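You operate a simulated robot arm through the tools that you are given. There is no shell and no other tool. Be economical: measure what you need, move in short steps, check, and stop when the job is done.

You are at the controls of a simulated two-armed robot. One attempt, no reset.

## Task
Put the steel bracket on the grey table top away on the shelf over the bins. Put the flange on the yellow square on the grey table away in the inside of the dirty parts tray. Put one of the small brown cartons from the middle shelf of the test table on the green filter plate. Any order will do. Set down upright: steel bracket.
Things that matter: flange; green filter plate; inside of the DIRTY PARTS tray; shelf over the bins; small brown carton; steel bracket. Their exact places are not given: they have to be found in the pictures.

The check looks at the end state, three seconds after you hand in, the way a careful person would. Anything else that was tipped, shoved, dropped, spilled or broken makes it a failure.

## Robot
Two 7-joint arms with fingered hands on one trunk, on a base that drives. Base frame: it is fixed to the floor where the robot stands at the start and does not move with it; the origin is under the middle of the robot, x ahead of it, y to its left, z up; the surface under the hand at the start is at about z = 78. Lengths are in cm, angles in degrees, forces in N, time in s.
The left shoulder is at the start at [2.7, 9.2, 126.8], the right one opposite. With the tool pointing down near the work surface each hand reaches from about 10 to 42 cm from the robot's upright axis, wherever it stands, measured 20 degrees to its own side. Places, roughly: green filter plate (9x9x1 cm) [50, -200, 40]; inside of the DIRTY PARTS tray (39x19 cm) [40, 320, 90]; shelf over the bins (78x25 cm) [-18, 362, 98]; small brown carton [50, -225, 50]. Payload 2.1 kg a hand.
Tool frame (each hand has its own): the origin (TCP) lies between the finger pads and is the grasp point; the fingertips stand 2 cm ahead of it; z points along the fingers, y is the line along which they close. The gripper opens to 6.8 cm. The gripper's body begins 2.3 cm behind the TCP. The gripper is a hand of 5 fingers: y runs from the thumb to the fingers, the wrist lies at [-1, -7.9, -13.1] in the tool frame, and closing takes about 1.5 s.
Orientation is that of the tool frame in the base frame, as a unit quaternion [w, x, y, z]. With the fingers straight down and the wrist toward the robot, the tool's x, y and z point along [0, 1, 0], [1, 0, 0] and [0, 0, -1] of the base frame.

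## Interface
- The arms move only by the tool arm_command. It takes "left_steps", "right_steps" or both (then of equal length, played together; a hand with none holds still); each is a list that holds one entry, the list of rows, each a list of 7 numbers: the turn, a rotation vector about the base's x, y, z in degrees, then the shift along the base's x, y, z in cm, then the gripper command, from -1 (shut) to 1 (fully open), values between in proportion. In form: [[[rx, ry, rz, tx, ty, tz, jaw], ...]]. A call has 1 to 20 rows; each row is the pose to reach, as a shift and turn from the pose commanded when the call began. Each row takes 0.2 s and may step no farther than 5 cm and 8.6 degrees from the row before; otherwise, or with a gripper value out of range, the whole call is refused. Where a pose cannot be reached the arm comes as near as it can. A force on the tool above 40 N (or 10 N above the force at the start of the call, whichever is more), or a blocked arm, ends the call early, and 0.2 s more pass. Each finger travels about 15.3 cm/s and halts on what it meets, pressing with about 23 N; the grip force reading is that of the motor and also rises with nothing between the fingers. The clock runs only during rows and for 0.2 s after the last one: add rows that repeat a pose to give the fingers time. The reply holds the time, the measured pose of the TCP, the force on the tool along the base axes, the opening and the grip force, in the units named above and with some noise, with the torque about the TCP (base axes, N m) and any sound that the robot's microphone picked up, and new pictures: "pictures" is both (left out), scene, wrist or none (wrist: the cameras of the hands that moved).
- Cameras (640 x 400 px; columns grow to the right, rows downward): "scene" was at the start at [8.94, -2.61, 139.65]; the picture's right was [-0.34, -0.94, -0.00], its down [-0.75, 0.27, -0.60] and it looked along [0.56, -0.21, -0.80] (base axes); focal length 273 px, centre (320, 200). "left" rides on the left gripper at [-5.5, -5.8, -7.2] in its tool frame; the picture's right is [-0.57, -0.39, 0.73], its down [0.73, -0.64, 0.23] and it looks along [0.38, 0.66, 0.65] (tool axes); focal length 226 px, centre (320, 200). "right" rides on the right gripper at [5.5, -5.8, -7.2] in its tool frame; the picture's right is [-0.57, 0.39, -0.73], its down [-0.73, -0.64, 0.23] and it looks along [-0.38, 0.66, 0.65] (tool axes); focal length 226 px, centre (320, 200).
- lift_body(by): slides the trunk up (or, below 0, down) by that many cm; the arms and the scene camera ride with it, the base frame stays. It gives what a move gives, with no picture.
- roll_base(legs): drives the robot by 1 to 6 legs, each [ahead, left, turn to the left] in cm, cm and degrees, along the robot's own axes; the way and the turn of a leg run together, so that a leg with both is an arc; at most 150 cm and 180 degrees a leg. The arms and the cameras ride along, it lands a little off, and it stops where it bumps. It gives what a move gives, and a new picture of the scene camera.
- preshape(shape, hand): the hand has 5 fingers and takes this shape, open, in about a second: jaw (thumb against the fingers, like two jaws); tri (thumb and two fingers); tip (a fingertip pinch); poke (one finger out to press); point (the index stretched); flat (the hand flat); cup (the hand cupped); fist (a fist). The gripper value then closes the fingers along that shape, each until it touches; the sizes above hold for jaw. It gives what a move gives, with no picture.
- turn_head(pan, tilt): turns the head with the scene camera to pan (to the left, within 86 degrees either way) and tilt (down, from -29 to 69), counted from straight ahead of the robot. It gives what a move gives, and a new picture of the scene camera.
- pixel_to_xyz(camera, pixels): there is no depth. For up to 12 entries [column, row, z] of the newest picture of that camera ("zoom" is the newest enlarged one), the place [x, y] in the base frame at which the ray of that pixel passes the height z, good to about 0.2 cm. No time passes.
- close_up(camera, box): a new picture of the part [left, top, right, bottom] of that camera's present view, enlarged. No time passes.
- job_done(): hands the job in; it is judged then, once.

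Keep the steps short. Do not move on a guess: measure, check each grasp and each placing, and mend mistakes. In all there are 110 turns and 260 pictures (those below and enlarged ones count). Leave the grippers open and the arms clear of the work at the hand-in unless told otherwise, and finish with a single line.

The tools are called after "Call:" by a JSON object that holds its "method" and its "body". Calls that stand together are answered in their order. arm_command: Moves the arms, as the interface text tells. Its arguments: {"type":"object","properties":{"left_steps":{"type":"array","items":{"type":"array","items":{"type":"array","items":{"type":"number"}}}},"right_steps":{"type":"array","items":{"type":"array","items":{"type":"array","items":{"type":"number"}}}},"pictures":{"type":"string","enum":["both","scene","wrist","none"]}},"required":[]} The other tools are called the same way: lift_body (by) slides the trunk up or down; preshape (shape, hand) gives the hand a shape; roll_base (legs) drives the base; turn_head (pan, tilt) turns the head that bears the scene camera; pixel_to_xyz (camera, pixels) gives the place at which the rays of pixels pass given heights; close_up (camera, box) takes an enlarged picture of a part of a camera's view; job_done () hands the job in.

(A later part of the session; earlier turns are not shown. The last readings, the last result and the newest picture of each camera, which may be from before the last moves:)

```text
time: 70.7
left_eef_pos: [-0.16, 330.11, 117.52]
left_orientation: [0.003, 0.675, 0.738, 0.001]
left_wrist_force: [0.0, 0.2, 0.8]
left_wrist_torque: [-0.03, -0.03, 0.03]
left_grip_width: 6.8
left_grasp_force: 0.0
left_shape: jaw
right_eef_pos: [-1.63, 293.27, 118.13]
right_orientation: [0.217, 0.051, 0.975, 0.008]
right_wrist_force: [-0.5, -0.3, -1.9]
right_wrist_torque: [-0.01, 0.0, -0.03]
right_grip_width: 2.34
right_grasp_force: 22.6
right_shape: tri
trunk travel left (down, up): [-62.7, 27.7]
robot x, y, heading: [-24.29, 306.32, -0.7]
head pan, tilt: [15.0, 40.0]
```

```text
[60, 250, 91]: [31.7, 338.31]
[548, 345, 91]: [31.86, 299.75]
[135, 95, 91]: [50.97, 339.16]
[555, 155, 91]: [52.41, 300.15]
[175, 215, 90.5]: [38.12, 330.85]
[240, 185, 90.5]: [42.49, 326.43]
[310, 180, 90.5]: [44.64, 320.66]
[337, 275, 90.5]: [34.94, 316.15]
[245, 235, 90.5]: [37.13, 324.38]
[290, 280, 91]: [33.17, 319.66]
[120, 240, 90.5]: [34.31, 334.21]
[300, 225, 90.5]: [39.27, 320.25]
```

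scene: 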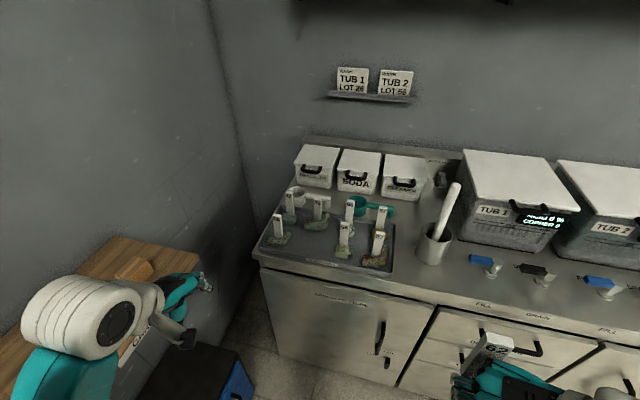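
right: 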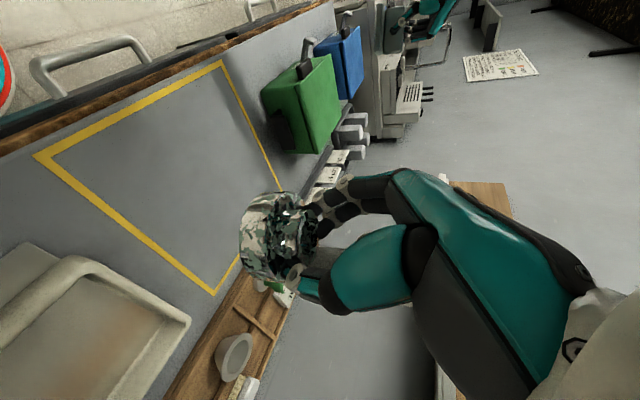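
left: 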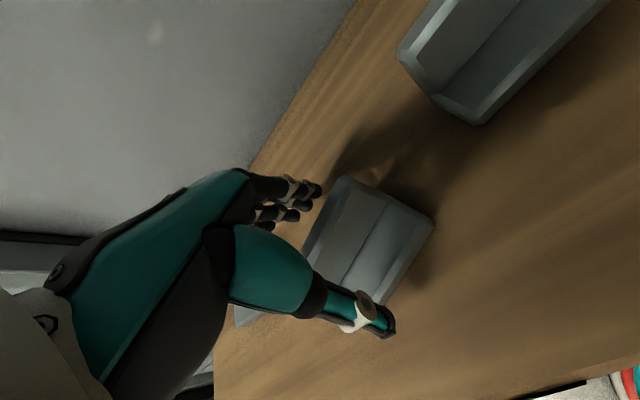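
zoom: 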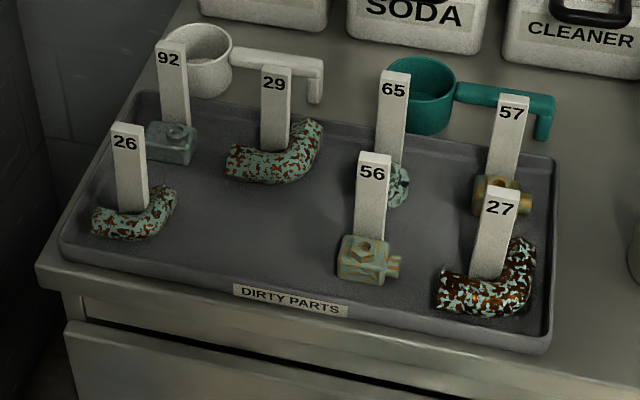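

Free spot around (36.3, 325.5): flange there with its tag toward the back fits clear of parts 26, 29 and 56. Driving left 20 and ahead 26.

Call:
{"method": "roll_base", "body": {"legs": [[0, 20, 0.7], [26, 0, 0]]}}

Call:
{"method": "close_up", "body": {"camera": "right", "box": [180, 150, 380, 350]}}

```text
time: 73.7
left_eef_pos: [25.46, 350.36, 117.68]
left_orientation: [0.002, 0.669, 0.744, 0.001]
left_wrist_force: [0.7, 0.0, 0.5]
left_wrist_torque: [0.0, 0.02, 0.01]
left_grip_width: 6.77
left_grasp_force: 0.0
left_shape: jaw
right_eef_pos: [24.62, 313.54, 118.14]
right_orientation: [0.216, 0.043, 0.975, 0.01]
right_wrist_force: [0.5, -0.9, -1.7]
right_wrist_torque: [0.0, 0.02, -0.03]
right_grip_width: 2.35
right_grasp_force: 23.2
right_shape: tri
trunk travel left (down, up): [-62.7, 27.7]
robot x, y, heading: [1.75, 326.32, -0.1]
head pan, tilt: [15.0, 40.0]
```

scene: 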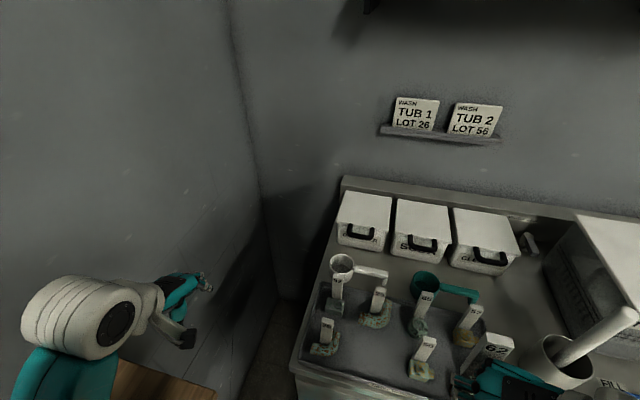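

```text
2.00 times, centred on (280, 250) of right
```

zoom: 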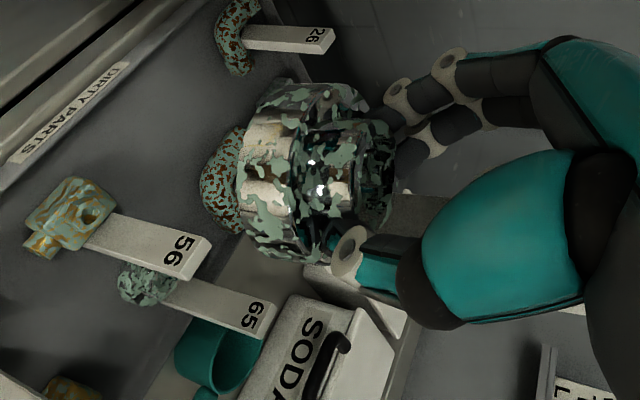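

Flange still held alike. Move the right hand over the free spot, at z 110, and aim the head at it.

Call:
{"method": "arm_command", "body": {"right_steps": [[[0, 0, 0, 2, 3, 0, -1], [0, 0, 0, 4, 6, 0, -1], [0, 0, 0, 6, 9, 0, -1], [0, 0, 0, 9, 11, -2, -1], [0, 0, 0, 10.8, 12, -5, -1], [0, 0, 0, 10.8, 12, -8, -1], [0, 0, 0, 10.8, 12, -8, -1]]], "pictures": "wrist"}}

Call:
{"method": "turn_head", "body": {"pan": 0, "tilt": 55}}

Call:
{"method": "close_up", "body": {"camera": "scene", "box": [210, 130, 430, 280]}}

```text
time: 75.3
left_eef_pos: [25.4, 350.54, 117.68]
left_orientation: [0.003, 0.669, 0.743, 0.002]
left_wrist_force: [0.3, 0.0, -0.3]
left_wrist_torque: [-0.01, 0.02, -0.04]
left_grip_width: 6.81
left_grasp_force: 0.1
left_shape: jaw
right_eef_pos: [35.39, 325.79, 110.3]
right_orientation: [0.216, 0.042, 0.975, 0.009]
right_wrist_force: [-0.1, 0.6, -1.6]
right_wrist_torque: [0.0, 0.04, -0.02]
right_grip_width: 2.33
right_grasp_force: 23.2
right_shape: tri
trunk travel left (down, up): [-62.7, 27.7]
robot x, y, heading: [1.86, 326.1, 0.0]
head pan, tilt: [15.0, 40.0]
```

right: 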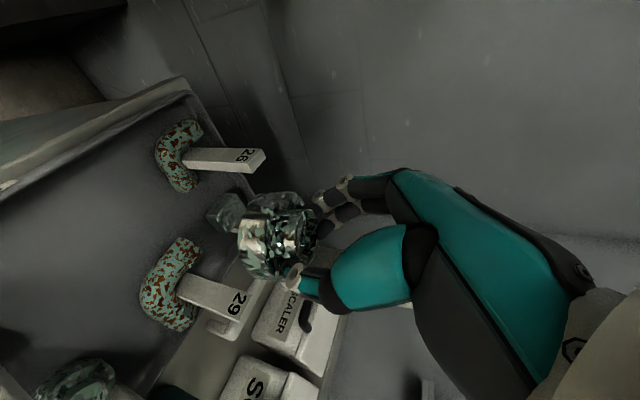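

```text
time: 76.1
left_eef_pos: [25.47, 350.49, 117.67]
left_orientation: [0.003, 0.669, 0.743, 0.001]
left_wrist_force: [0.1, -1.3, -0.1]
left_wrist_torque: [-0.01, 0.02, -0.01]
left_grip_width: 6.79
left_grasp_force: 0.0
left_shape: jaw
right_eef_pos: [35.55, 325.67, 110.3]
right_orientation: [0.216, 0.043, 0.975, 0.009]
right_wrist_force: [-0.3, 0.1, -1.8]
right_wrist_torque: [0.0, 0.05, 0.0]
right_grip_width: 2.34
right_grasp_force: 22.8
right_shape: tri
trunk travel left (down, up): [-62.7, 27.7]
robot x, y, heading: [1.79, 326.0, -0.0]
head pan, tilt: [0.0, 55.0]
```

scene: 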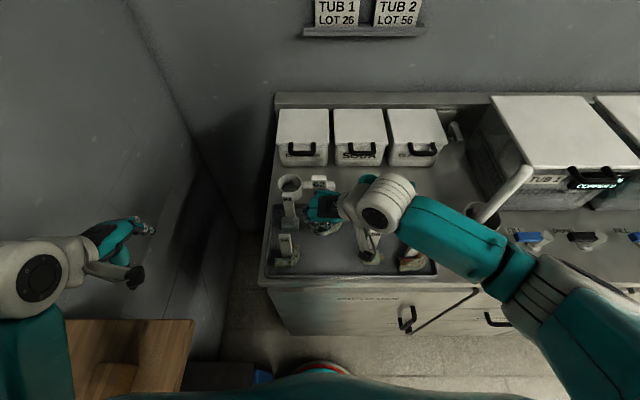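

```text
2.67 times, centred on (320, 205) of scene
```

zoom: 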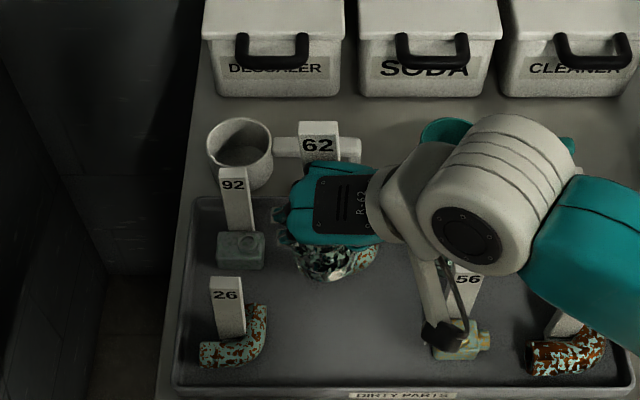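

There's a black-ended rod on the forearm (zoom (440,335)); I must be sure it won't come down on tag 56. Measuring it at plausible heights, along with the tag.

Call:
{"method": "pixel_to_xyz", "body": {"camera": "scene", "pixels": [[365, 253.7, 112], [365, 253.7, 116], [365, 253.7, 120], [368, 245, 116], [375, 225, 116], [327, 237, 108], [325, 210, 108], [316, 180, 112], [352, 250, 116]]}}

Call:
{"method": "close_up", "body": {"camera": "left", "box": [320, 100, 640, 300]}}

Call:
{"method": "close_up", "body": {"camera": "right", "box": [60, 100, 340, 300]}}

```text
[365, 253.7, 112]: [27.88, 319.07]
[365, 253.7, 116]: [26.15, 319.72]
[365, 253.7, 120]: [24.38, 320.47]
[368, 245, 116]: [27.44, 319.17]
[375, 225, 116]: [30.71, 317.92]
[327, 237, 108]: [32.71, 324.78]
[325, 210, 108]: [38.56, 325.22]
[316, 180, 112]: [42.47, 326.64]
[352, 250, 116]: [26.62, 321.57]
```

```text
2.00 times, centred on (480, 200) of left
```

zoom: 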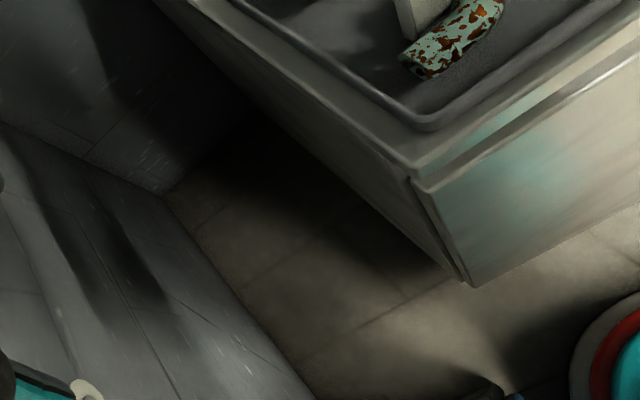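

```text
2.00 times, centred on (200, 200) of right
```

zoom: 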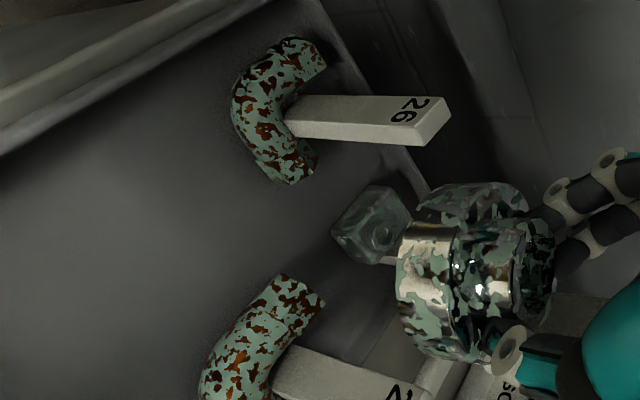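

The rod end is about x 27, 7 cm in front of tag 56, so it's clear. Descending with a shift (+0.8, -1.2), stopping about 2 cm above the tray floor.

Call:
{"method": "arm_command", "body": {"right_steps": [[[0, 0, 0, 0.8, -1.2, -3, -1], [0, 0, 0, 0.8, -1.2, -6, -1], [0, 0, 0, 0.8, -1.2, -9, -1], [0, 0, 0, 0.8, -1.2, -12, -1], [0, 0, 0, 0.8, -1.2, -14, -1], [0, 0, 0, 0.8, -1.2, -14, -1]]]}}

Call:
{"method": "close_up", "body": {"camera": "scene", "box": [240, 170, 440, 300]}}

Call:
{"method": "close_up", "body": {"camera": "right", "box": [60, 100, 360, 330]}}

```text
time: 77.5
left_eef_pos: [25.55, 350.41, 117.65]
left_orientation: [0.001, 0.669, 0.743, 0.002]
left_wrist_force: [-0.3, -0.1, -0.7]
left_wrist_torque: [0.0, -0.01, -0.02]
left_grip_width: 6.8
left_grasp_force: 0.1
left_shape: jaw
right_eef_pos: [35.99, 324.28, 96.05]
right_orientation: [0.216, 0.044, 0.975, 0.01]
right_wrist_force: [0.8, -0.2, -1.4]
right_wrist_torque: [0.0, 0.03, 0.01]
right_grip_width: 2.33
right_grasp_force: 23.4
right_shape: tri
trunk travel left (down, up): [-62.7, 27.7]
robot x, y, heading: [1.79, 326.23, 0.1]
head pan, tilt: [0.0, 55.0]
```

scene: 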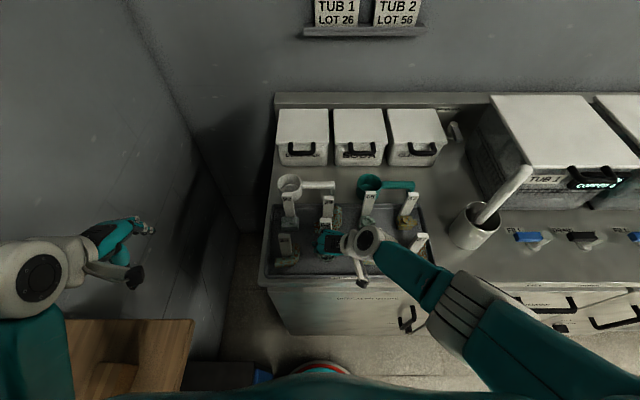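
right: 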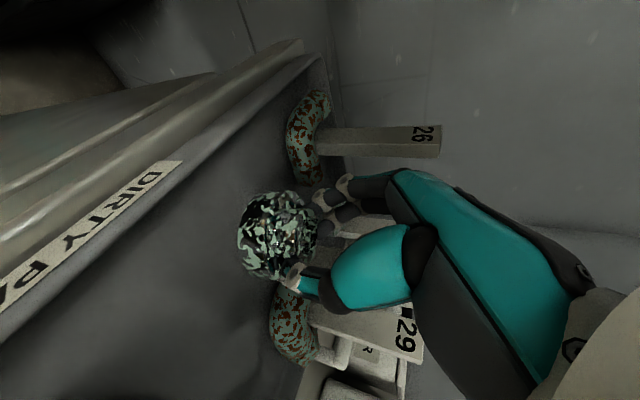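

```text
3.08 times, centred on (340, 235) of scene
```

zoom: 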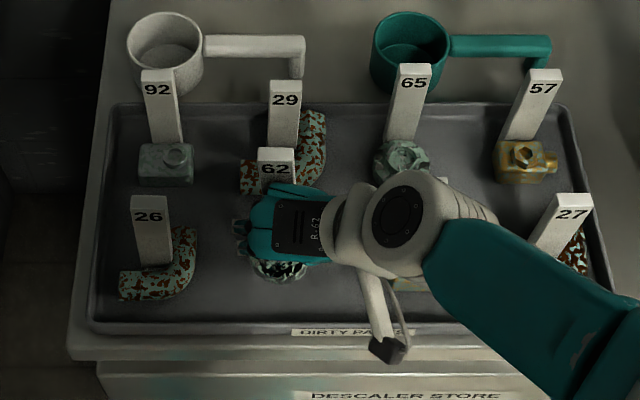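

```text
1.74 times, centred on (210, 215) of right
```

zoom: 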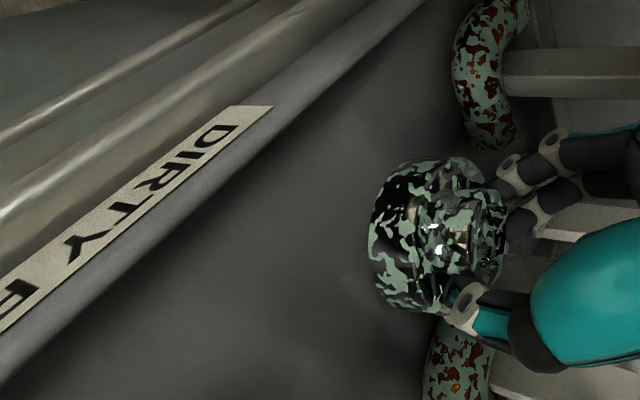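

Checking clearances: flange front edge, tag 62 and part 29's front edge.

Call:
{"method": "pixel_to_xyz", "body": {"camera": "scene", "pixels": [[326.4, 262, 92.5], [315.5, 232.5, 90.5], [322, 233, 90.5], [316, 225, 92], [321, 218, 101], [333, 218, 101], [326, 277, 91], [300, 246, 90.5], [329, 221.5, 101]]}}

```text
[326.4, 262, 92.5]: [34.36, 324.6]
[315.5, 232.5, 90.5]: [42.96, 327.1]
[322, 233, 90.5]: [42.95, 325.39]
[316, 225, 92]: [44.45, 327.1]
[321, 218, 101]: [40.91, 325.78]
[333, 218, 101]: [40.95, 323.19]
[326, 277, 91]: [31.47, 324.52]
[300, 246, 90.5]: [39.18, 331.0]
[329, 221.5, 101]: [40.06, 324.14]
```

Gaps: 2.7 cm in front, 2 cm behind. Good. Lowering in small steps to contact.

Call:
{"method": "arm_command", "body": {"right_steps": [[[0, 0, 0, -0.4, 0, -1, -1], [0, 0, 0, -0.4, 0, -2, -1], [0, 0, 0, -0.4, 0, -2, -1]]], "pictures": "none"}}

Call:
{"method": "arm_command", "body": {"right_steps": [[[0, 0, 0, 0, 0, -0.4, -1], [0, 0, 0, 0, 0, -0.4, -1]]], "pictures": "none"}}

Call:
{"method": "close_up", "body": {"camera": "right", "box": [60, 100, 360, 330]}}

```text
time: 78.3
left_eef_pos: [25.45, 350.45, 117.66]
left_orientation: [0.002, 0.669, 0.744, 0.002]
left_wrist_force: [-0.2, -0.5, 0.9]
left_wrist_torque: [0.02, -0.01, -0.01]
left_grip_width: 6.81
left_grasp_force: 0.0
left_shape: jaw
right_eef_pos: [35.59, 324.55, 94.1]
right_orientation: [0.216, 0.042, 0.975, 0.01]
right_wrist_force: [-0.6, -0.5, -1.5]
right_wrist_torque: [0.01, 0.01, 0.03]
right_grip_width: 2.32
right_grasp_force: 23.0
right_shape: tri
right hand out of reach, approached as far as the arm can: row 2
trunk travel left (down, up): [-62.7, 27.7]
robot x, y, heading: [1.46, 326.48, 0.3]
head pan, tilt: [0.0, 55.0]
```

```text
time: 78.9
left_eef_pos: [25.49, 350.37, 117.74]
left_orientation: [0.002, 0.669, 0.743, 0.001]
left_wrist_force: [-0.2, 0.3, 0.1]
left_wrist_torque: [0.02, -0.03, 0.01]
left_grip_width: 6.79
left_grasp_force: 0.1
left_shape: jaw
right_eef_pos: [35.65, 324.45, 94.06]
right_orientation: [0.216, 0.043, 0.975, 0.01]
right_wrist_force: [0.8, 0.4, -1.0]
right_wrist_torque: [0.02, 0.01, 0.03]
right_grip_width: 2.33
right_grasp_force: 23.1
right_shape: tri
right hand out of reach, approached as far as the arm can: row 1, 2
trunk travel left (down, up): [-62.7, 27.7]
robot x, y, heading: [1.96, 326.11, -0.0]
head pan, tilt: [0.0, 55.0]
```

```text
1.74 times, centred on (210, 215) of right
```

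zoom: 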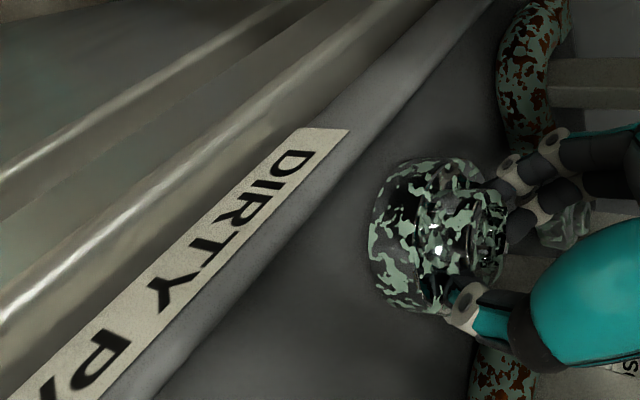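

The arm is at its reach limit at z 94.1; lowering the trunk gently instead.

Call:
{"method": "lift_body", "body": {"by": -0.5}}

Call:
{"method": "lift_body", "body": {"by": -0.3}}

```text
time: 79.4
left_eef_pos: [25.36, 350.38, 117.25]
left_orientation: [0.003, 0.669, 0.743, 0.002]
left_wrist_force: [-0.2, 0.5, 0.9]
left_wrist_torque: [0.03, -0.03, 0.03]
left_grip_width: 6.79
left_grasp_force: 0.0
left_shape: jaw
right_eef_pos: [35.69, 324.53, 93.64]
right_orientation: [0.218, 0.043, 0.975, 0.01]
right_wrist_force: [-0.1, -2.0, 14.8]
right_wrist_torque: [0.32, 0.02, 0.03]
right_grip_width: 2.41
right_grasp_force: 23.0
right_shape: tri
trunk travel left (down, up): [-62.2, 28.2]
robot x, y, heading: [1.56, 326.19, -0.0]
head pan, tilt: [0.0, 55.0]
```

```text
time: 80.1
left_eef_pos: [25.26, 350.38, 117.01]
left_orientation: [0.003, 0.668, 0.744, 0.002]
left_wrist_force: [-0.2, -0.4, 0.0]
left_wrist_torque: [0.03, 0.0, -0.03]
left_grip_width: 6.81
left_grasp_force: 0.0
left_shape: jaw
right_eef_pos: [35.62, 324.47, 93.68]
right_orientation: [0.22, 0.044, 0.974, 0.011]
right_wrist_force: [-5.5, -1.1, 24.0]
right_wrist_torque: [0.24, -0.01, -0.03]
right_grip_width: 2.48
right_grasp_force: 22.9
right_shape: tri
trunk travel left (down, up): [-61.9, 28.4]
robot x, y, heading: [1.44, 325.73, 0.1]
head pan, tilt: [0.0, 55.0]
stopped: the force on the tool passed its limit at 41 N (the readings are from after the stop); the commanded pose is now the measured one
```

In contact. Ease the trunk up 0.4, then open part way.

Call:
{"method": "lift_body", "body": {"by": 0.4}}

Call:
{"method": "arm_command", "body": {"right_steps": [[[0, 0, 0, 0, 0, 0, -0.5], [0, 0, 0, 0, 0, 0, -0.3], [0, 0, 0, 0, 0, 0, -0.1], [0, 0, 0, 0, 0, 0, 0.1], [0, 0, 0, 0, 0, 0, 0.3], [0, 0, 0, 0, 0, 0, 0.3]]]}}

Call:
{"method": "close_up", "body": {"camera": "right", "box": [160, 150, 420, 350]}}

Call:
{"method": "close_up", "body": {"camera": "scene", "box": [240, 170, 440, 300]}}

```text
time: 80.6
left_eef_pos: [25.32, 350.4, 117.19]
left_orientation: [0.002, 0.669, 0.743, 0.002]
left_wrist_force: [-0.8, -0.4, 0.2]
left_wrist_torque: [0.02, -0.03, -0.04]
left_grip_width: 6.8
left_grasp_force: 0.1
left_shape: jaw
right_eef_pos: [35.66, 324.52, 93.77]
right_orientation: [0.218, 0.044, 0.975, 0.01]
right_wrist_force: [0.3, -0.8, -1.7]
right_wrist_torque: [-0.01, 0.04, 0.04]
right_grip_width: 2.4
right_grasp_force: 23.2
right_shape: tri
trunk travel left (down, up): [-62.3, 28.0]
robot x, y, heading: [1.67, 325.92, 0.1]
head pan, tilt: [0.0, 55.0]
```

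```text
time: 82.0
left_eef_pos: [25.52, 350.47, 117.3]
left_orientation: [0.001, 0.668, 0.744, 0.001]
left_wrist_force: [-0.4, -0.2, 0.1]
left_wrist_torque: [0.02, 0.01, 0.02]
left_grip_width: 6.81
left_grasp_force: 0.0
left_shape: jaw
right_eef_pos: [35.74, 324.32, 93.86]
right_orientation: [0.218, 0.044, 0.975, 0.011]
right_wrist_force: [0.1, 0.4, -0.3]
right_wrist_torque: [0.01, -0.01, -0.01]
right_grip_width: 4.4
right_grasp_force: 0.0
right_shape: tri
trunk travel left (down, up): [-62.3, 28.0]
robot x, y, heading: [1.72, 326.4, -0.1]
head pan, tilt: [0.0, 55.0]
```

scene: 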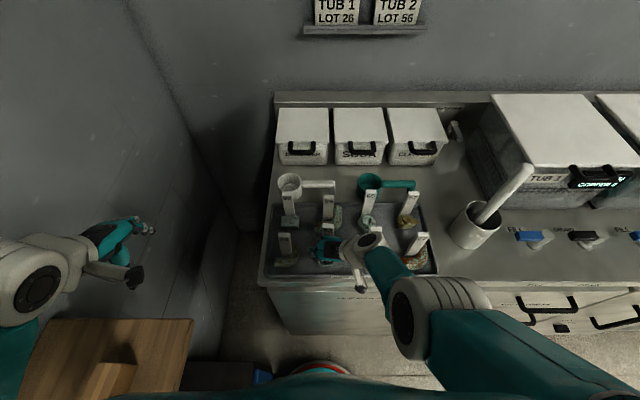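
right: 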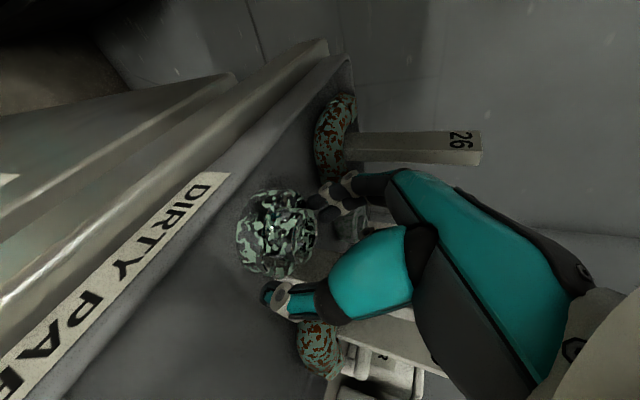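

```text
2.00 times, centred on (290, 250) of right
```

zoom: 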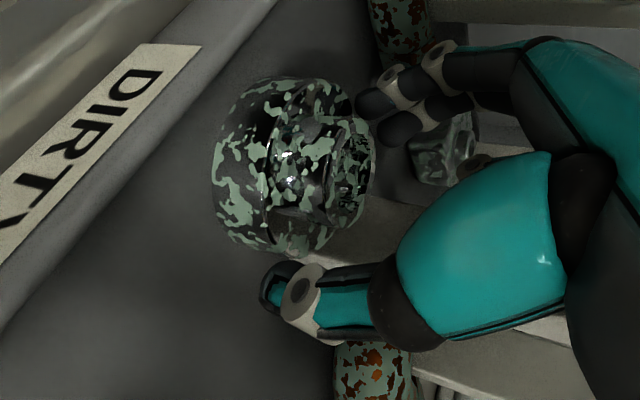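

```text
3.08 times, centred on (340, 235) of scene
```

zoom: 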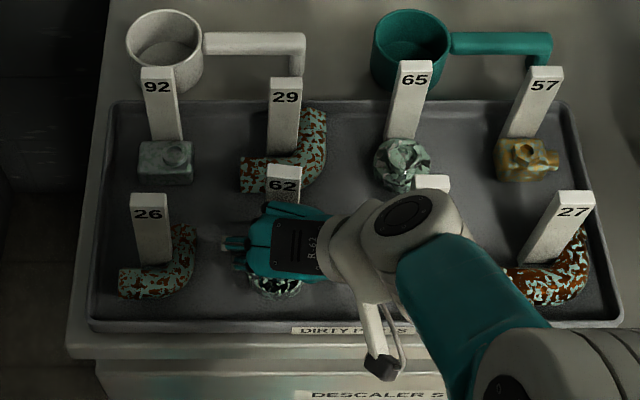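

Flange released and standing in the tray. Retreating straight up with a slight pull back.

Call:
{"method": "arm_command", "body": {"right_steps": [[[0, 0, 0, -0.3, 0, 1, 0.35], [0, 0, 0, -1, 0, 3, 0.4], [0, 0, 0, -2.5, 0, 6, 0.5], [0, 0, 0, -3.5, 0, 10, 0.6], [0, 0, 0, -4, 0, 14, 0.8], [0, 0, 0, -6, -3, 18, 1], [0, 0, 0, -8, -6, 21, 1], [0, 0, 0, -10, -10, 23, 1]]], "pictures": "scene"}}

Call:
{"method": "close_up", "body": {"camera": "scene", "box": [240, 170, 440, 300]}}

```text
refused: row 6 steps farther than a row can; nothing moved
```

```text
3.08 times, centred on (340, 235) of scene
```

zoom: 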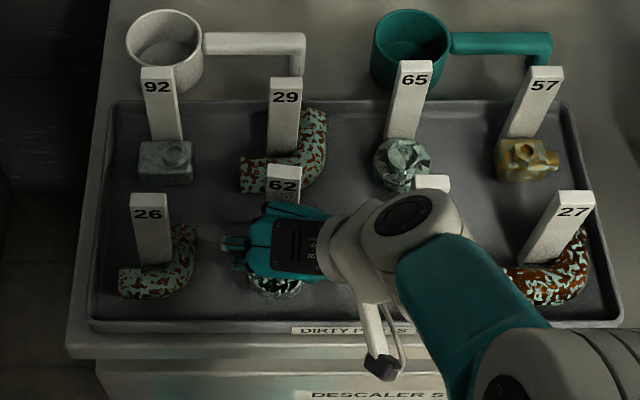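

One row was too long; shorter steps.

Call:
{"method": "arm_command", "body": {"right_steps": [[[0, 0, 0, -0.3, 0, 1, 0.35], [0, 0, 0, -1, 0, 3, 0.4], [0, 0, 0, -2.5, 0, 6, 0.5], [0, 0, 0, -3.5, 0, 10, 0.6], [0, 0, 0, -4, 0, 14, 0.8], [0, 0, 0, -5, -2, 17, 1], [0, 0, 0, -7, -5, 20, 1], [0, 0, 0, -9, -8, 22, 1], [0, 0, 0, -10, -11, 23, 1]]], "pictures": "scene"}}

Call:
{"method": "close_up", "body": {"camera": "scene", "box": [240, 170, 440, 300]}}

```text
time: 84.0
left_eef_pos: [25.42, 350.41, 117.33]
left_orientation: [0.001, 0.669, 0.743, 0.002]
left_wrist_force: [0.8, 0.1, -0.1]
left_wrist_torque: [0.02, -0.02, 0.02]
left_grip_width: 6.8
left_grasp_force: 0.1
left_shape: jaw
right_eef_pos: [25.65, 313.45, 117.15]
right_orientation: [0.218, 0.044, 0.975, 0.011]
right_wrist_force: [-0.2, -0.2, -0.3]
right_wrist_torque: [0.04, -0.02, -0.01]
right_grip_width: 6.78
right_grasp_force: 0.1
right_shape: tri
trunk travel left (down, up): [-62.3, 28.0]
robot x, y, heading: [1.83, 326.12, 0.2]
head pan, tilt: [0.0, 55.0]
```

scene: 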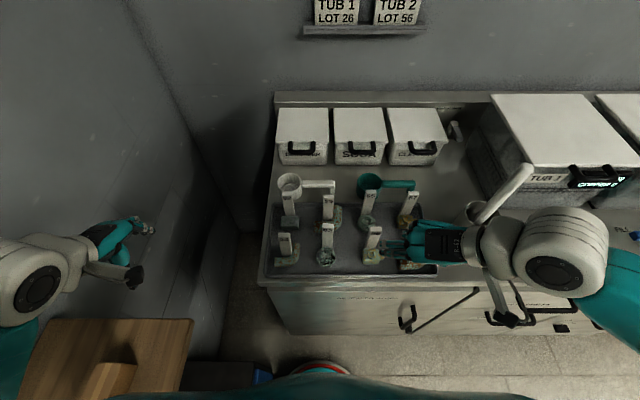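

```text
3.08 times, centred on (340, 235) of scene
```

zoom: 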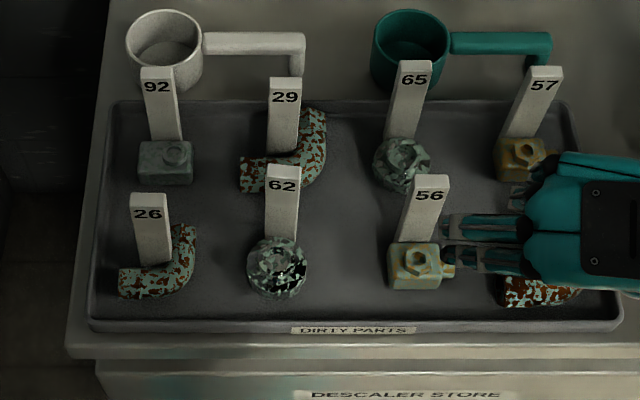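

Flange stands in the tray, all others untouched. Now back off and drive to the test table at y about -190.

Call:
{"method": "turn_head", "body": {"pan": -20, "tilt": 40}}

Call:
{"method": "roll_base", "body": {"legs": [[-30, 0, 0], [0, -150, 0], [0, -150, 0], [0, -150, 0], [0, -60, 0]]}}

```text
time: 84.8
left_eef_pos: [25.36, 350.46, 117.29]
left_orientation: [0.002, 0.669, 0.743, 0.001]
left_wrist_force: [-0.4, -0.6, 0.6]
left_wrist_torque: [0.01, 0.0, -0.04]
left_grip_width: 6.8
left_grasp_force: 0.1
left_shape: jaw
right_eef_pos: [25.71, 313.47, 117.06]
right_orientation: [0.218, 0.044, 0.975, 0.011]
right_wrist_force: [-0.6, 0.3, 0.1]
right_wrist_torque: [-0.01, 0.0, -0.05]
right_grip_width: 6.77
right_grasp_force: 0.1
right_shape: tri
trunk travel left (down, up): [-62.3, 28.0]
robot x, y, heading: [1.28, 326.17, 0.0]
head pan, tilt: [-20.0, 40.0]
```

scene: 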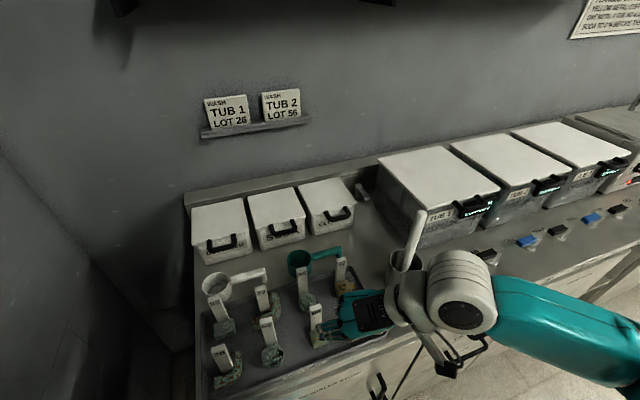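

```text
time: 111.2
left_eef_pos: [-3.85, -165.54, 117.43]
left_orientation: [0.001, 0.67, 0.742, 0.002]
left_wrist_force: [-0.1, -0.7, 0.9]
left_wrist_torque: [-0.03, 0.03, -0.01]
left_grip_width: 6.78
left_grasp_force: 0.1
left_shape: jaw
right_eef_pos: [-3.65, -202.49, 117.02]
right_orientation: [0.218, 0.045, 0.975, 0.011]
right_wrist_force: [-0.4, 0.2, -1.0]
right_wrist_torque: [0.02, 0.04, -0.02]
right_grip_width: 6.81
right_grasp_force: 0.0
right_shape: tri
trunk travel left (down, up): [-62.3, 28.0]
robot x, y, heading: [-27.54, -189.42, -0.3]
head pan, tilt: [-20.0, 40.0]
```

scene: 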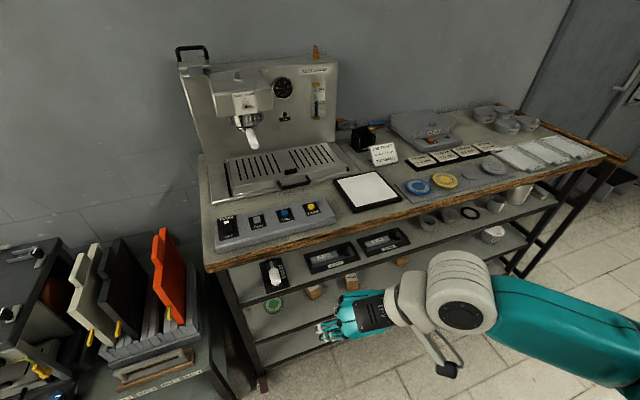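

Under the test table's top I see a green plate around (273,305) and brown cartons around (315,292), (352,282), (402,260). Lowering the trunk by 45 to look into the shelves.

Call:
{"method": "lift_body", "body": {"by": -45}}

Call:
{"method": "turn_head", "body": {"pan": -5, "tilt": 30}}

```text
refused: -45 is not a number from -40 to 40
```

```text
time: 112.0
left_eef_pos: [-3.81, -165.46, 117.3]
left_orientation: [0.002, 0.67, 0.742, 0.001]
left_wrist_force: [0.5, 0.7, 0.5]
left_wrist_torque: [0.0, 0.02, 0.0]
left_grip_width: 6.78
left_grasp_force: 0.2
left_shape: jaw
right_eef_pos: [-3.75, -202.52, 117.06]
right_orientation: [0.218, 0.046, 0.975, 0.011]
right_wrist_force: [-0.1, 0.3, 0.1]
right_wrist_torque: [0.0, 0.0, 0.05]
right_grip_width: 6.78
right_grasp_force: 0.1
right_shape: tri
trunk travel left (down, up): [-62.3, 28.0]
robot x, y, heading: [-27.82, -189.86, -0.3]
head pan, tilt: [-5.0, 30.0]
```

scene: 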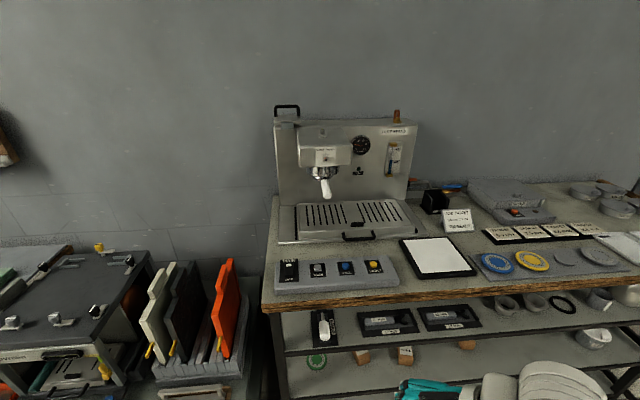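

Call:
{"method": "lift_body", "body": {"by": -40}}

Call:
{"method": "turn_head", "body": {"pan": -12, "tilt": 32}}

Call:
{"method": "close_up", "body": {"camera": "scene", "box": [200, 130, 440, 290]}}

```text
time: 115.8
left_eef_pos: [-3.77, -165.44, 74.59]
left_orientation: [-0.043, 0.67, 0.74, -0.041]
left_wrist_force: [-0.8, 1.2, 0.7]
left_wrist_torque: [0.01, -0.01, 0.0]
left_grip_width: 6.81
left_grasp_force: 0.2
left_shape: jaw
right_eef_pos: [-3.6, -202.48, 76.1]
right_orientation: [0.194, 0.045, 0.98, 0.009]
right_wrist_force: [0.0, -0.3, -0.5]
right_wrist_torque: [0.0, 0.02, -0.01]
right_grip_width: 6.78
right_grasp_force: 0.1
right_shape: tri
trunk travel left (down, up): [-22.3, 68.0]
robot x, y, heading: [-27.58, -189.79, -0.4]
head pan, tilt: [-5.0, 30.0]
```

```text
time: 116.5
left_eef_pos: [-3.72, -165.47, 74.62]
left_orientation: [-0.044, 0.669, 0.741, -0.04]
left_wrist_force: [0.5, -0.6, 0.2]
left_wrist_torque: [-0.02, 0.0, -0.03]
left_grip_width: 6.78
left_grasp_force: 0.0
left_shape: jaw
right_eef_pos: [-3.7, -202.54, 76.0]
right_orientation: [0.195, 0.046, 0.98, 0.009]
right_wrist_force: [-0.8, 1.0, -0.6]
right_wrist_torque: [0.0, -0.01, 0.0]
right_grip_width: 6.8
right_grasp_force: 0.0
right_shape: tri
trunk travel left (down, up): [-22.3, 68.0]
robot x, y, heading: [-27.74, -189.87, -0.1]
head pan, tilt: [-12.0, 32.0]
```

scene: 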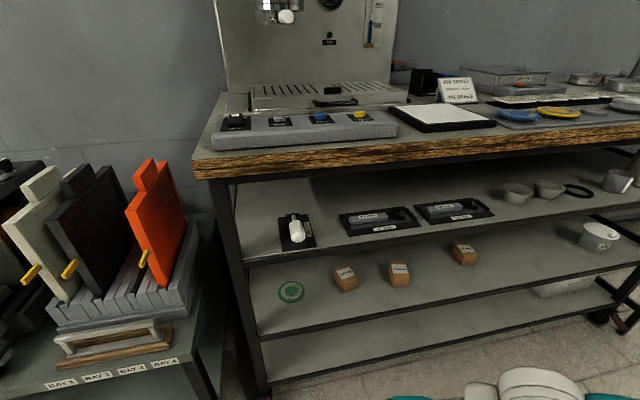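

```text
2.50 times, centred on (320, 210) of scene
```

zoom: 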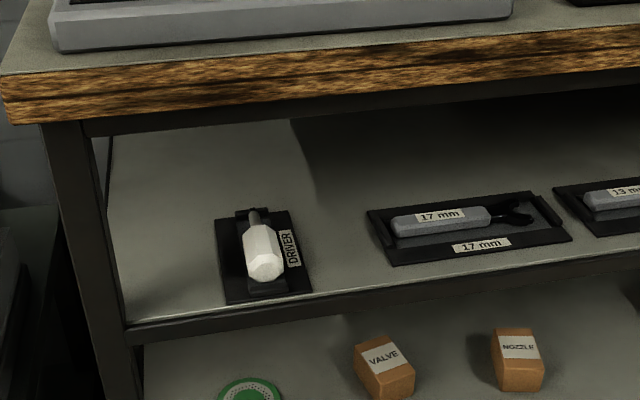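

Green plate (291,291) and three cartons (346,278), (399,273), (465,252) are all on the middle shelf. Measuring.

Call:
{"method": "close_up", "body": {"camera": "scene", "box": [240, 230, 490, 390]}}

Call:
{"method": "pixel_to_xyz", "body": {"camera": "scene", "pixels": [[291, 291, 40], [278, 292, 40], [304, 290, 40], [258, 337, 40], [628, 264, 40], [348, 291, 40], [400, 287, 40], [248, 266, 60], [640, 220, 60], [215, 178, 90], [258, 337, 38], [258, 337, 42]]}}

```text
2.50 times, centred on (365, 310) of scene
```

zoom: 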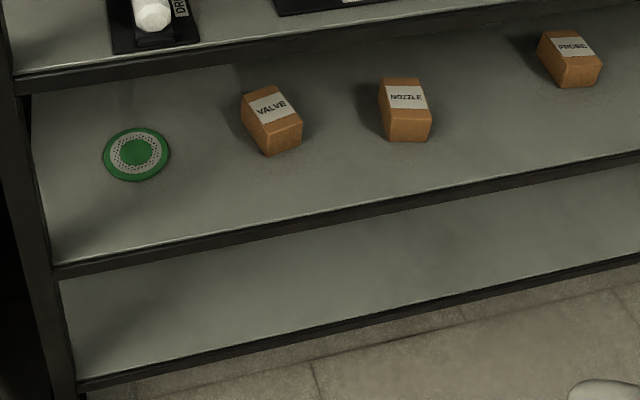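

```text
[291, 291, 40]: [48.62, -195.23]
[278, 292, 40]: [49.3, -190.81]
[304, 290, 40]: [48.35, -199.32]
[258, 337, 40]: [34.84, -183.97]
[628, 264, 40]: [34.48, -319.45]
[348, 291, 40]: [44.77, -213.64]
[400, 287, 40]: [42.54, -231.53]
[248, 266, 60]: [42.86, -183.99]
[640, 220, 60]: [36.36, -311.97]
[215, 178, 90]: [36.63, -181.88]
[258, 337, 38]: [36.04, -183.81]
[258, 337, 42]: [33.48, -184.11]
```

Objects sit 10–14 cm inside the shelf's front (x 35), so I need a forward-pointing handshake grasp. First, reorient the right hand in free space: undo tilt, then yaw to the other side.

Call:
{"method": "arm_command", "body": {"right_steps": [[[0, 7, 0, 2, -1, 0, 1], [0, 14, 0, 4, -2, 0, 1], [0, 22, 0, 6, -3, 0, 1], [0, 22, 0, 6, -3, 0, 1]]], "pictures": "none"}}

Call:
{"method": "arm_command", "body": {"right_steps": [[[0, 0, -8.5, 0, 0, 0, 1], [0, 0, -17, 0, 0, 0, 1], [0, 0, -25.5, 0, 0, 0, 1], [0, 0, -34, 0, 0, 0, 1], [0, 0, -42.5, 0, 0, 0, 1], [0, 0, -51, 0, 0, 0, 1], [0, 0, -59.5, 0, 0, 0, 1], [0, 0, -68, 0, 0, 0, 1], [0, 0, -76.5, 0, 0, 0, 1], [0, 0, -85, 0, 0, 0, 1], [0, 0, -93.5, 0, 0, 0, 1], [0, 0, -102, 0, 0, 0, 1], [0, 0, -110.5, 0, 0, 0, 1], [0, 0, -119, 0, 0, 0, 1], [0, 0, -127.5, 0, 0, 0, 1], [0, 0, -136, 0, 0, 0, 1], [0, 0, -144.5, 0, 0, 0, 1], [0, 0, -153, 0, 0, 0, 1], [0, 0, -161.5, 0, 0, 0, 1], [0, 0, -170, 0, 0, 0, 1]]], "pictures": "scene"}}

```text
time: 117.5
left_eef_pos: [-3.81, -165.47, 74.55]
left_orientation: [-0.044, 0.67, 0.74, -0.04]
left_wrist_force: [0.0, -0.8, 0.1]
left_wrist_torque: [-0.04, 0.01, -0.01]
left_grip_width: 6.8
left_grasp_force: 0.0
left_shape: jaw
right_eef_pos: [2.42, -205.46, 76.01]
right_orientation: [0.002, 0.046, 0.999, 0.001]
right_wrist_force: [-0.9, 0.2, 0.4]
right_wrist_torque: [0.01, 0.0, 0.0]
right_grip_width: 6.8
right_grasp_force: 0.0
right_shape: tri
trunk travel left (down, up): [-22.3, 68.0]
robot x, y, heading: [-27.41, -189.72, -0.2]
head pan, tilt: [-12.0, 32.0]
```

```text
time: 121.9
left_eef_pos: [-3.79, -165.4, 74.67]
left_orientation: [-0.044, 0.67, 0.74, -0.04]
left_wrist_force: [-0.3, 0.0, 0.2]
left_wrist_torque: [-0.01, 0.0, 0.03]
left_grip_width: 6.77
left_grasp_force: 0.0
left_shape: jaw
right_eef_pos: [2.35, -208.18, 76.35]
right_orientation: [0.055, 0.998, 0.03, -0.004]
right_wrist_force: [-0.4, 0.0, 0.4]
right_wrist_torque: [-0.02, -0.01, 0.04]
right_grip_width: 6.8
right_grasp_force: 0.1
right_shape: tri
trunk travel left (down, up): [-22.3, 68.0]
robot x, y, heading: [-27.46, -189.69, -0.3]
head pan, tilt: [-12.0, 32.0]
stopped in row 20 (right hand): the arm was blocked; the commanded pose is now the measured one
```

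scene: 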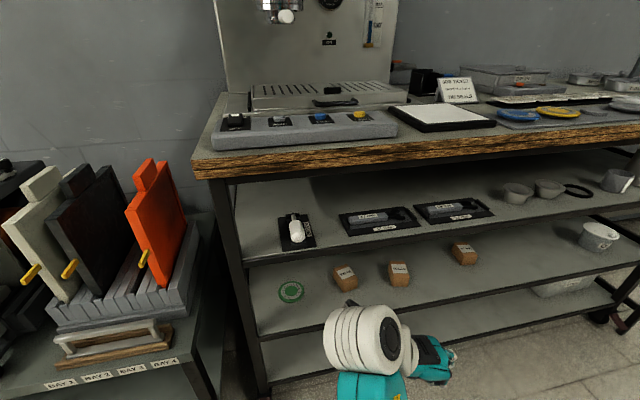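

Yaw done (about -87°; it touched a limit on the last row). Now pitch the fingers forward by 60°, moving the hand forward and right.

Call:
{"method": "arm_command", "body": {"right_steps": [[[0, -8, 0, 2, -1, 0, 1], [0, -16, 0, 4, -2, 0, 1], [0, -24, 0, 6, -3, 0, 1], [0, -32, 0, 8, -4, 0, 1], [0, -40, 0, 10, -5, 0, 1], [0, -48, 0, 12, -5, 0, 1], [0, -56, 0, 13, -5, 0, 1], [0, -60, 0, 14, -5, 0, 1], [0, -60, 0, 14, -5, 0, 1]]]}}

```text
time: 123.9
left_eef_pos: [-3.82, -165.33, 74.64]
left_orientation: [-0.044, 0.67, 0.74, -0.04]
left_wrist_force: [0.8, 0.2, 0.8]
left_wrist_torque: [0.04, 0.01, 0.0]
left_grip_width: 6.81
left_grasp_force: 0.0
left_shape: jaw
right_eef_pos: [16.46, -213.04, 76.35]
right_orientation: [0.06, 0.867, 0.002, 0.495]
right_wrist_force: [0.3, 0.3, 0.3]
right_wrist_torque: [-0.01, -0.01, 0.0]
right_grip_width: 6.79
right_grasp_force: 0.0
right_shape: tri
trunk travel left (down, up): [-22.3, 68.0]
robot x, y, heading: [-27.11, -189.72, -0.3]
head pan, tilt: [-12.0, 32.0]
```

scene: 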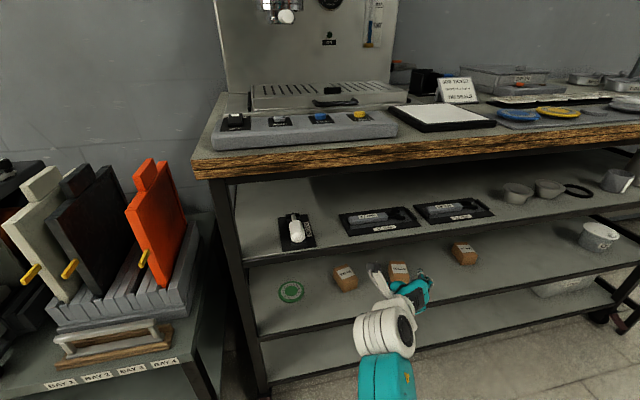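
right: 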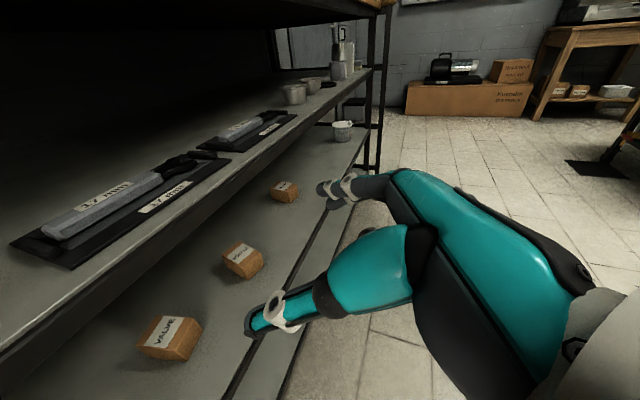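

Very good pose. Now measure the VALVE carton with the right camera and compare with the scene camera.

Call:
{"method": "close_up", "body": {"camera": "right", "box": [120, 290, 230, 380]}}

Call:
{"method": "close_up", "body": {"camera": "scene", "box": [320, 255, 380, 300]}}

```text
4.44 times, centred on (175, 335) of right
```

zoom: 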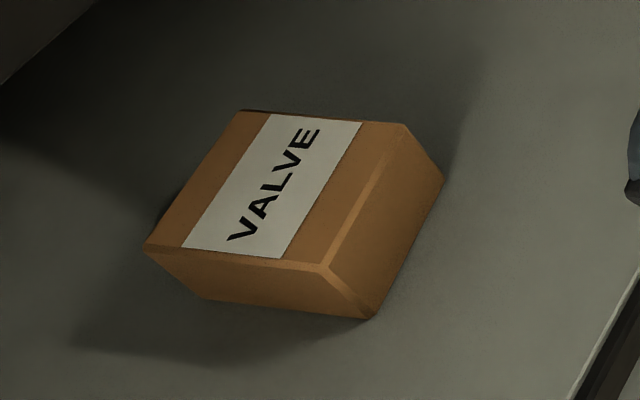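

```text
8.89 times, centred on (350, 278) of scene
```

zoom: 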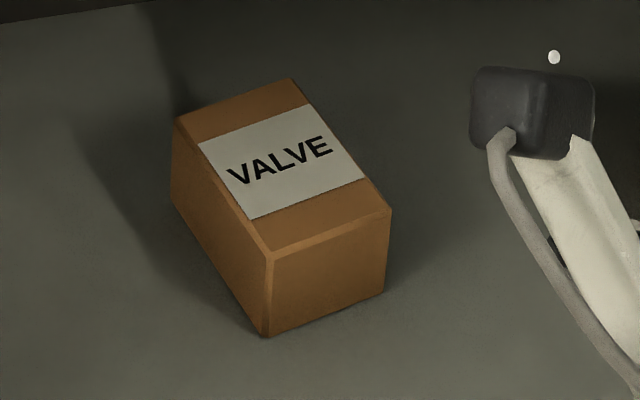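

Call:
{"method": "pixel_to_xyz", "body": {"camera": "right", "pixels": [[186.3, 361.6, 38], [186.3, 361.6, 40], [202.7, 330.5, 38], [202.7, 330.5, 40], [177.3, 349.6, 42], [177.3, 349.6, 44], [194.8, 318.1, 42], [194.8, 318.1, 44], [157.7, 314.7, 42], [157.7, 314.7, 44], [135.6, 345.1, 42], [135.6, 345.1, 44]]}}

Call:
{"method": "pixel_to_xyz", "body": {"camera": "scene", "pixels": [[343.8, 293.4, 38], [343.8, 293.4, 40], [357.3, 288.3, 38], [357.3, 288.3, 40], [344.4, 284.2, 42], [344.4, 284.2, 44], [357.9, 279.1, 42], [357.9, 279.1, 44], [346.9, 264.5, 42], [346.9, 264.5, 44], [333.7, 269.6, 42], [333.7, 269.6, 44]]}}

```text
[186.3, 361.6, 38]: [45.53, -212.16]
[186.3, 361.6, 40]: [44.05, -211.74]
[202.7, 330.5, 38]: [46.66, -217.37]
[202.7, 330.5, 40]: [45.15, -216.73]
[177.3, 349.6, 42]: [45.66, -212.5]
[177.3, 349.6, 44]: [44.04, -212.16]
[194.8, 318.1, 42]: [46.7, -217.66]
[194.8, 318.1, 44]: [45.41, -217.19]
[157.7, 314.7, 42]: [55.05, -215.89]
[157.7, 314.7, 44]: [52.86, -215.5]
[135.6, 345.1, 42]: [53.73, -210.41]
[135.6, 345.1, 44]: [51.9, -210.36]
```

```text
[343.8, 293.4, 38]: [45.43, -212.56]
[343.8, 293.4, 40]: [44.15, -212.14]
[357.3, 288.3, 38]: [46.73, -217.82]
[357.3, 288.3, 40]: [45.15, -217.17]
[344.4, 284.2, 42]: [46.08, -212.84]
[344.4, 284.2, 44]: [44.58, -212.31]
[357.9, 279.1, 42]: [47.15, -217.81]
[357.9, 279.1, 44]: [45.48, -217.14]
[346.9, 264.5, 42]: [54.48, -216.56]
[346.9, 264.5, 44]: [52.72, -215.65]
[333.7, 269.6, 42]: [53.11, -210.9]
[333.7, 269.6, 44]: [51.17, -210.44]
```

Carton VALVE: about 5.1 wide, 7.7 deep, 4.2 tall, yaw +11°, centre near (48.4, -213.8). Before driving ahead I check the rack on the left, where the left hand will come.

Call:
{"method": "pixel_to_xyz", "body": {"camera": "scene", "pixels": [[180, 362, 45], [180, 362, 60], [180, 362, 75], [60, 388, 60], [52, 325, 60], [200, 280, 60], [248, 266, 64], [248, 266, 68], [232, 160, 90], [268, 392, 0]]}}

Call:
{"method": "lift_body", "body": {"by": -15}}

Call:
{"method": "arm_command", "body": {"left_steps": [[[0, 0, 0, -1, -2, 0, 1], [0, 0, 0, -2, -4, 0, 1], [0, 0, 0, -4, -6, 0, 1], [0, 0, 0, -6, -8, 0, 1], [0, 0, 0, -6, -8, 0, 1]]], "right_steps": [[[0, 0, 6, 0, 0, -2, 1], [0, 0, 12, 0, 0, -5, 1], [0, 0, 18, 0, 0, -8, 1], [0, 0, 18, 0, 0, -11, 1], [0, 0, 18, 0, 0, -13, 1]]]}}

```text
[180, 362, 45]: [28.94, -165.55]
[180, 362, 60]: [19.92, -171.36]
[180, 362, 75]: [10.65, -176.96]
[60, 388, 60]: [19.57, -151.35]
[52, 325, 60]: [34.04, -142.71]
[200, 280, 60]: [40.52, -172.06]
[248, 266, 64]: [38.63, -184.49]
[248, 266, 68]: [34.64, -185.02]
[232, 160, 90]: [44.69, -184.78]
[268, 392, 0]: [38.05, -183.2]
```

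```text
time: 125.7
left_eef_pos: [-3.98, -165.4, 57.52]
left_orientation: [-0.085, 0.667, 0.737, -0.077]
left_wrist_force: [-0.1, -0.9, 0.5]
left_wrist_torque: [-0.01, 0.01, -0.01]
left_grip_width: 6.8
left_grasp_force: 0.0
left_shape: jaw
right_eef_pos: [16.55, -213.48, 61.68]
right_orientation: [0.068, 0.864, 0.004, 0.498]
right_wrist_force: [0.8, -0.3, 0.1]
right_wrist_torque: [-0.03, 0.01, 0.0]
right_grip_width: 6.81
right_grasp_force: 0.1
right_shape: tri
trunk travel left (down, up): [-7.3, 83.0]
robot x, y, heading: [-27.44, -189.56, -0.4]
head pan, tilt: [-12.0, 32.0]
```

```text
time: 126.9
left_eef_pos: [-7.86, -172.64, 51.91]
left_orientation: [-0.084, 0.666, 0.737, -0.078]
left_wrist_force: [-0.2, 0.1, 0.1]
left_wrist_torque: [-0.02, -0.02, -0.01]
left_grip_width: 6.79
left_grasp_force: 0.0
left_shape: jaw
left hand out of reach, approached as far as the arm can: row 1, 2, 3, 4, 5
right_eef_pos: [16.18, -212.92, 48.28]
right_orientation: [-0.017, 0.856, 0.137, 0.497]
right_wrist_force: [-0.5, -0.4, -0.2]
right_wrist_torque: [-0.01, -0.01, 0.02]
right_grip_width: 6.78
right_grasp_force: 0.1
right_shape: tri
trunk travel left (down, up): [-7.3, 83.0]
robot x, y, heading: [-27.61, -189.58, -0.4]
head pan, tilt: [-12.0, 32.0]
```

scene: 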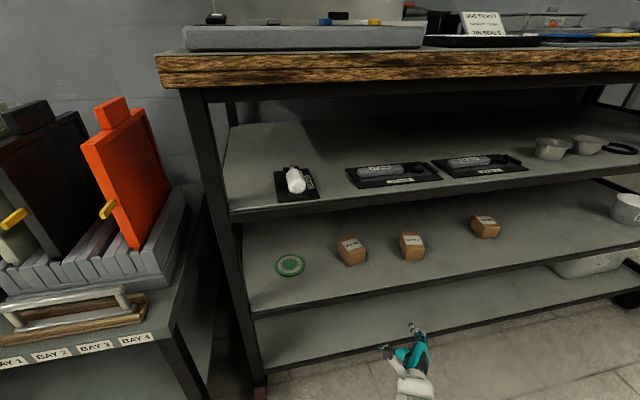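
right: 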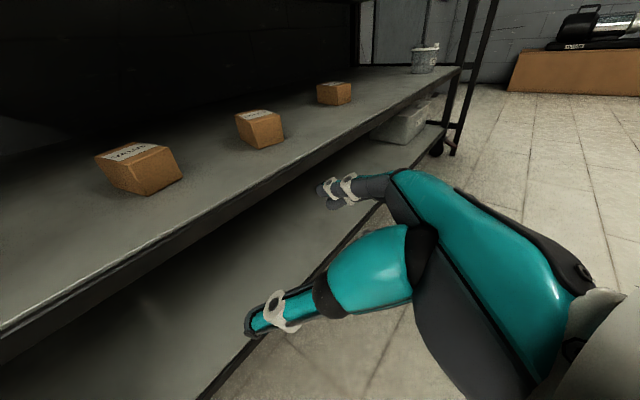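
left: 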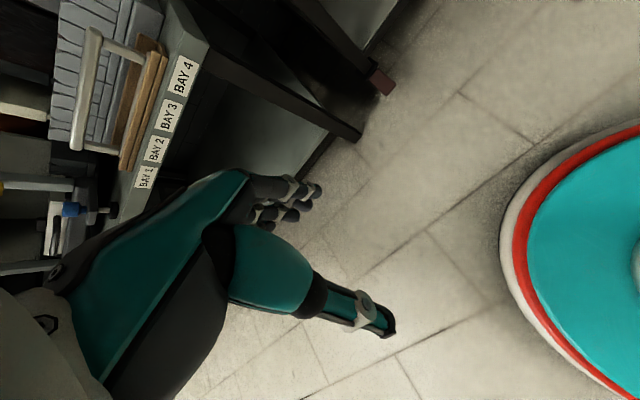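

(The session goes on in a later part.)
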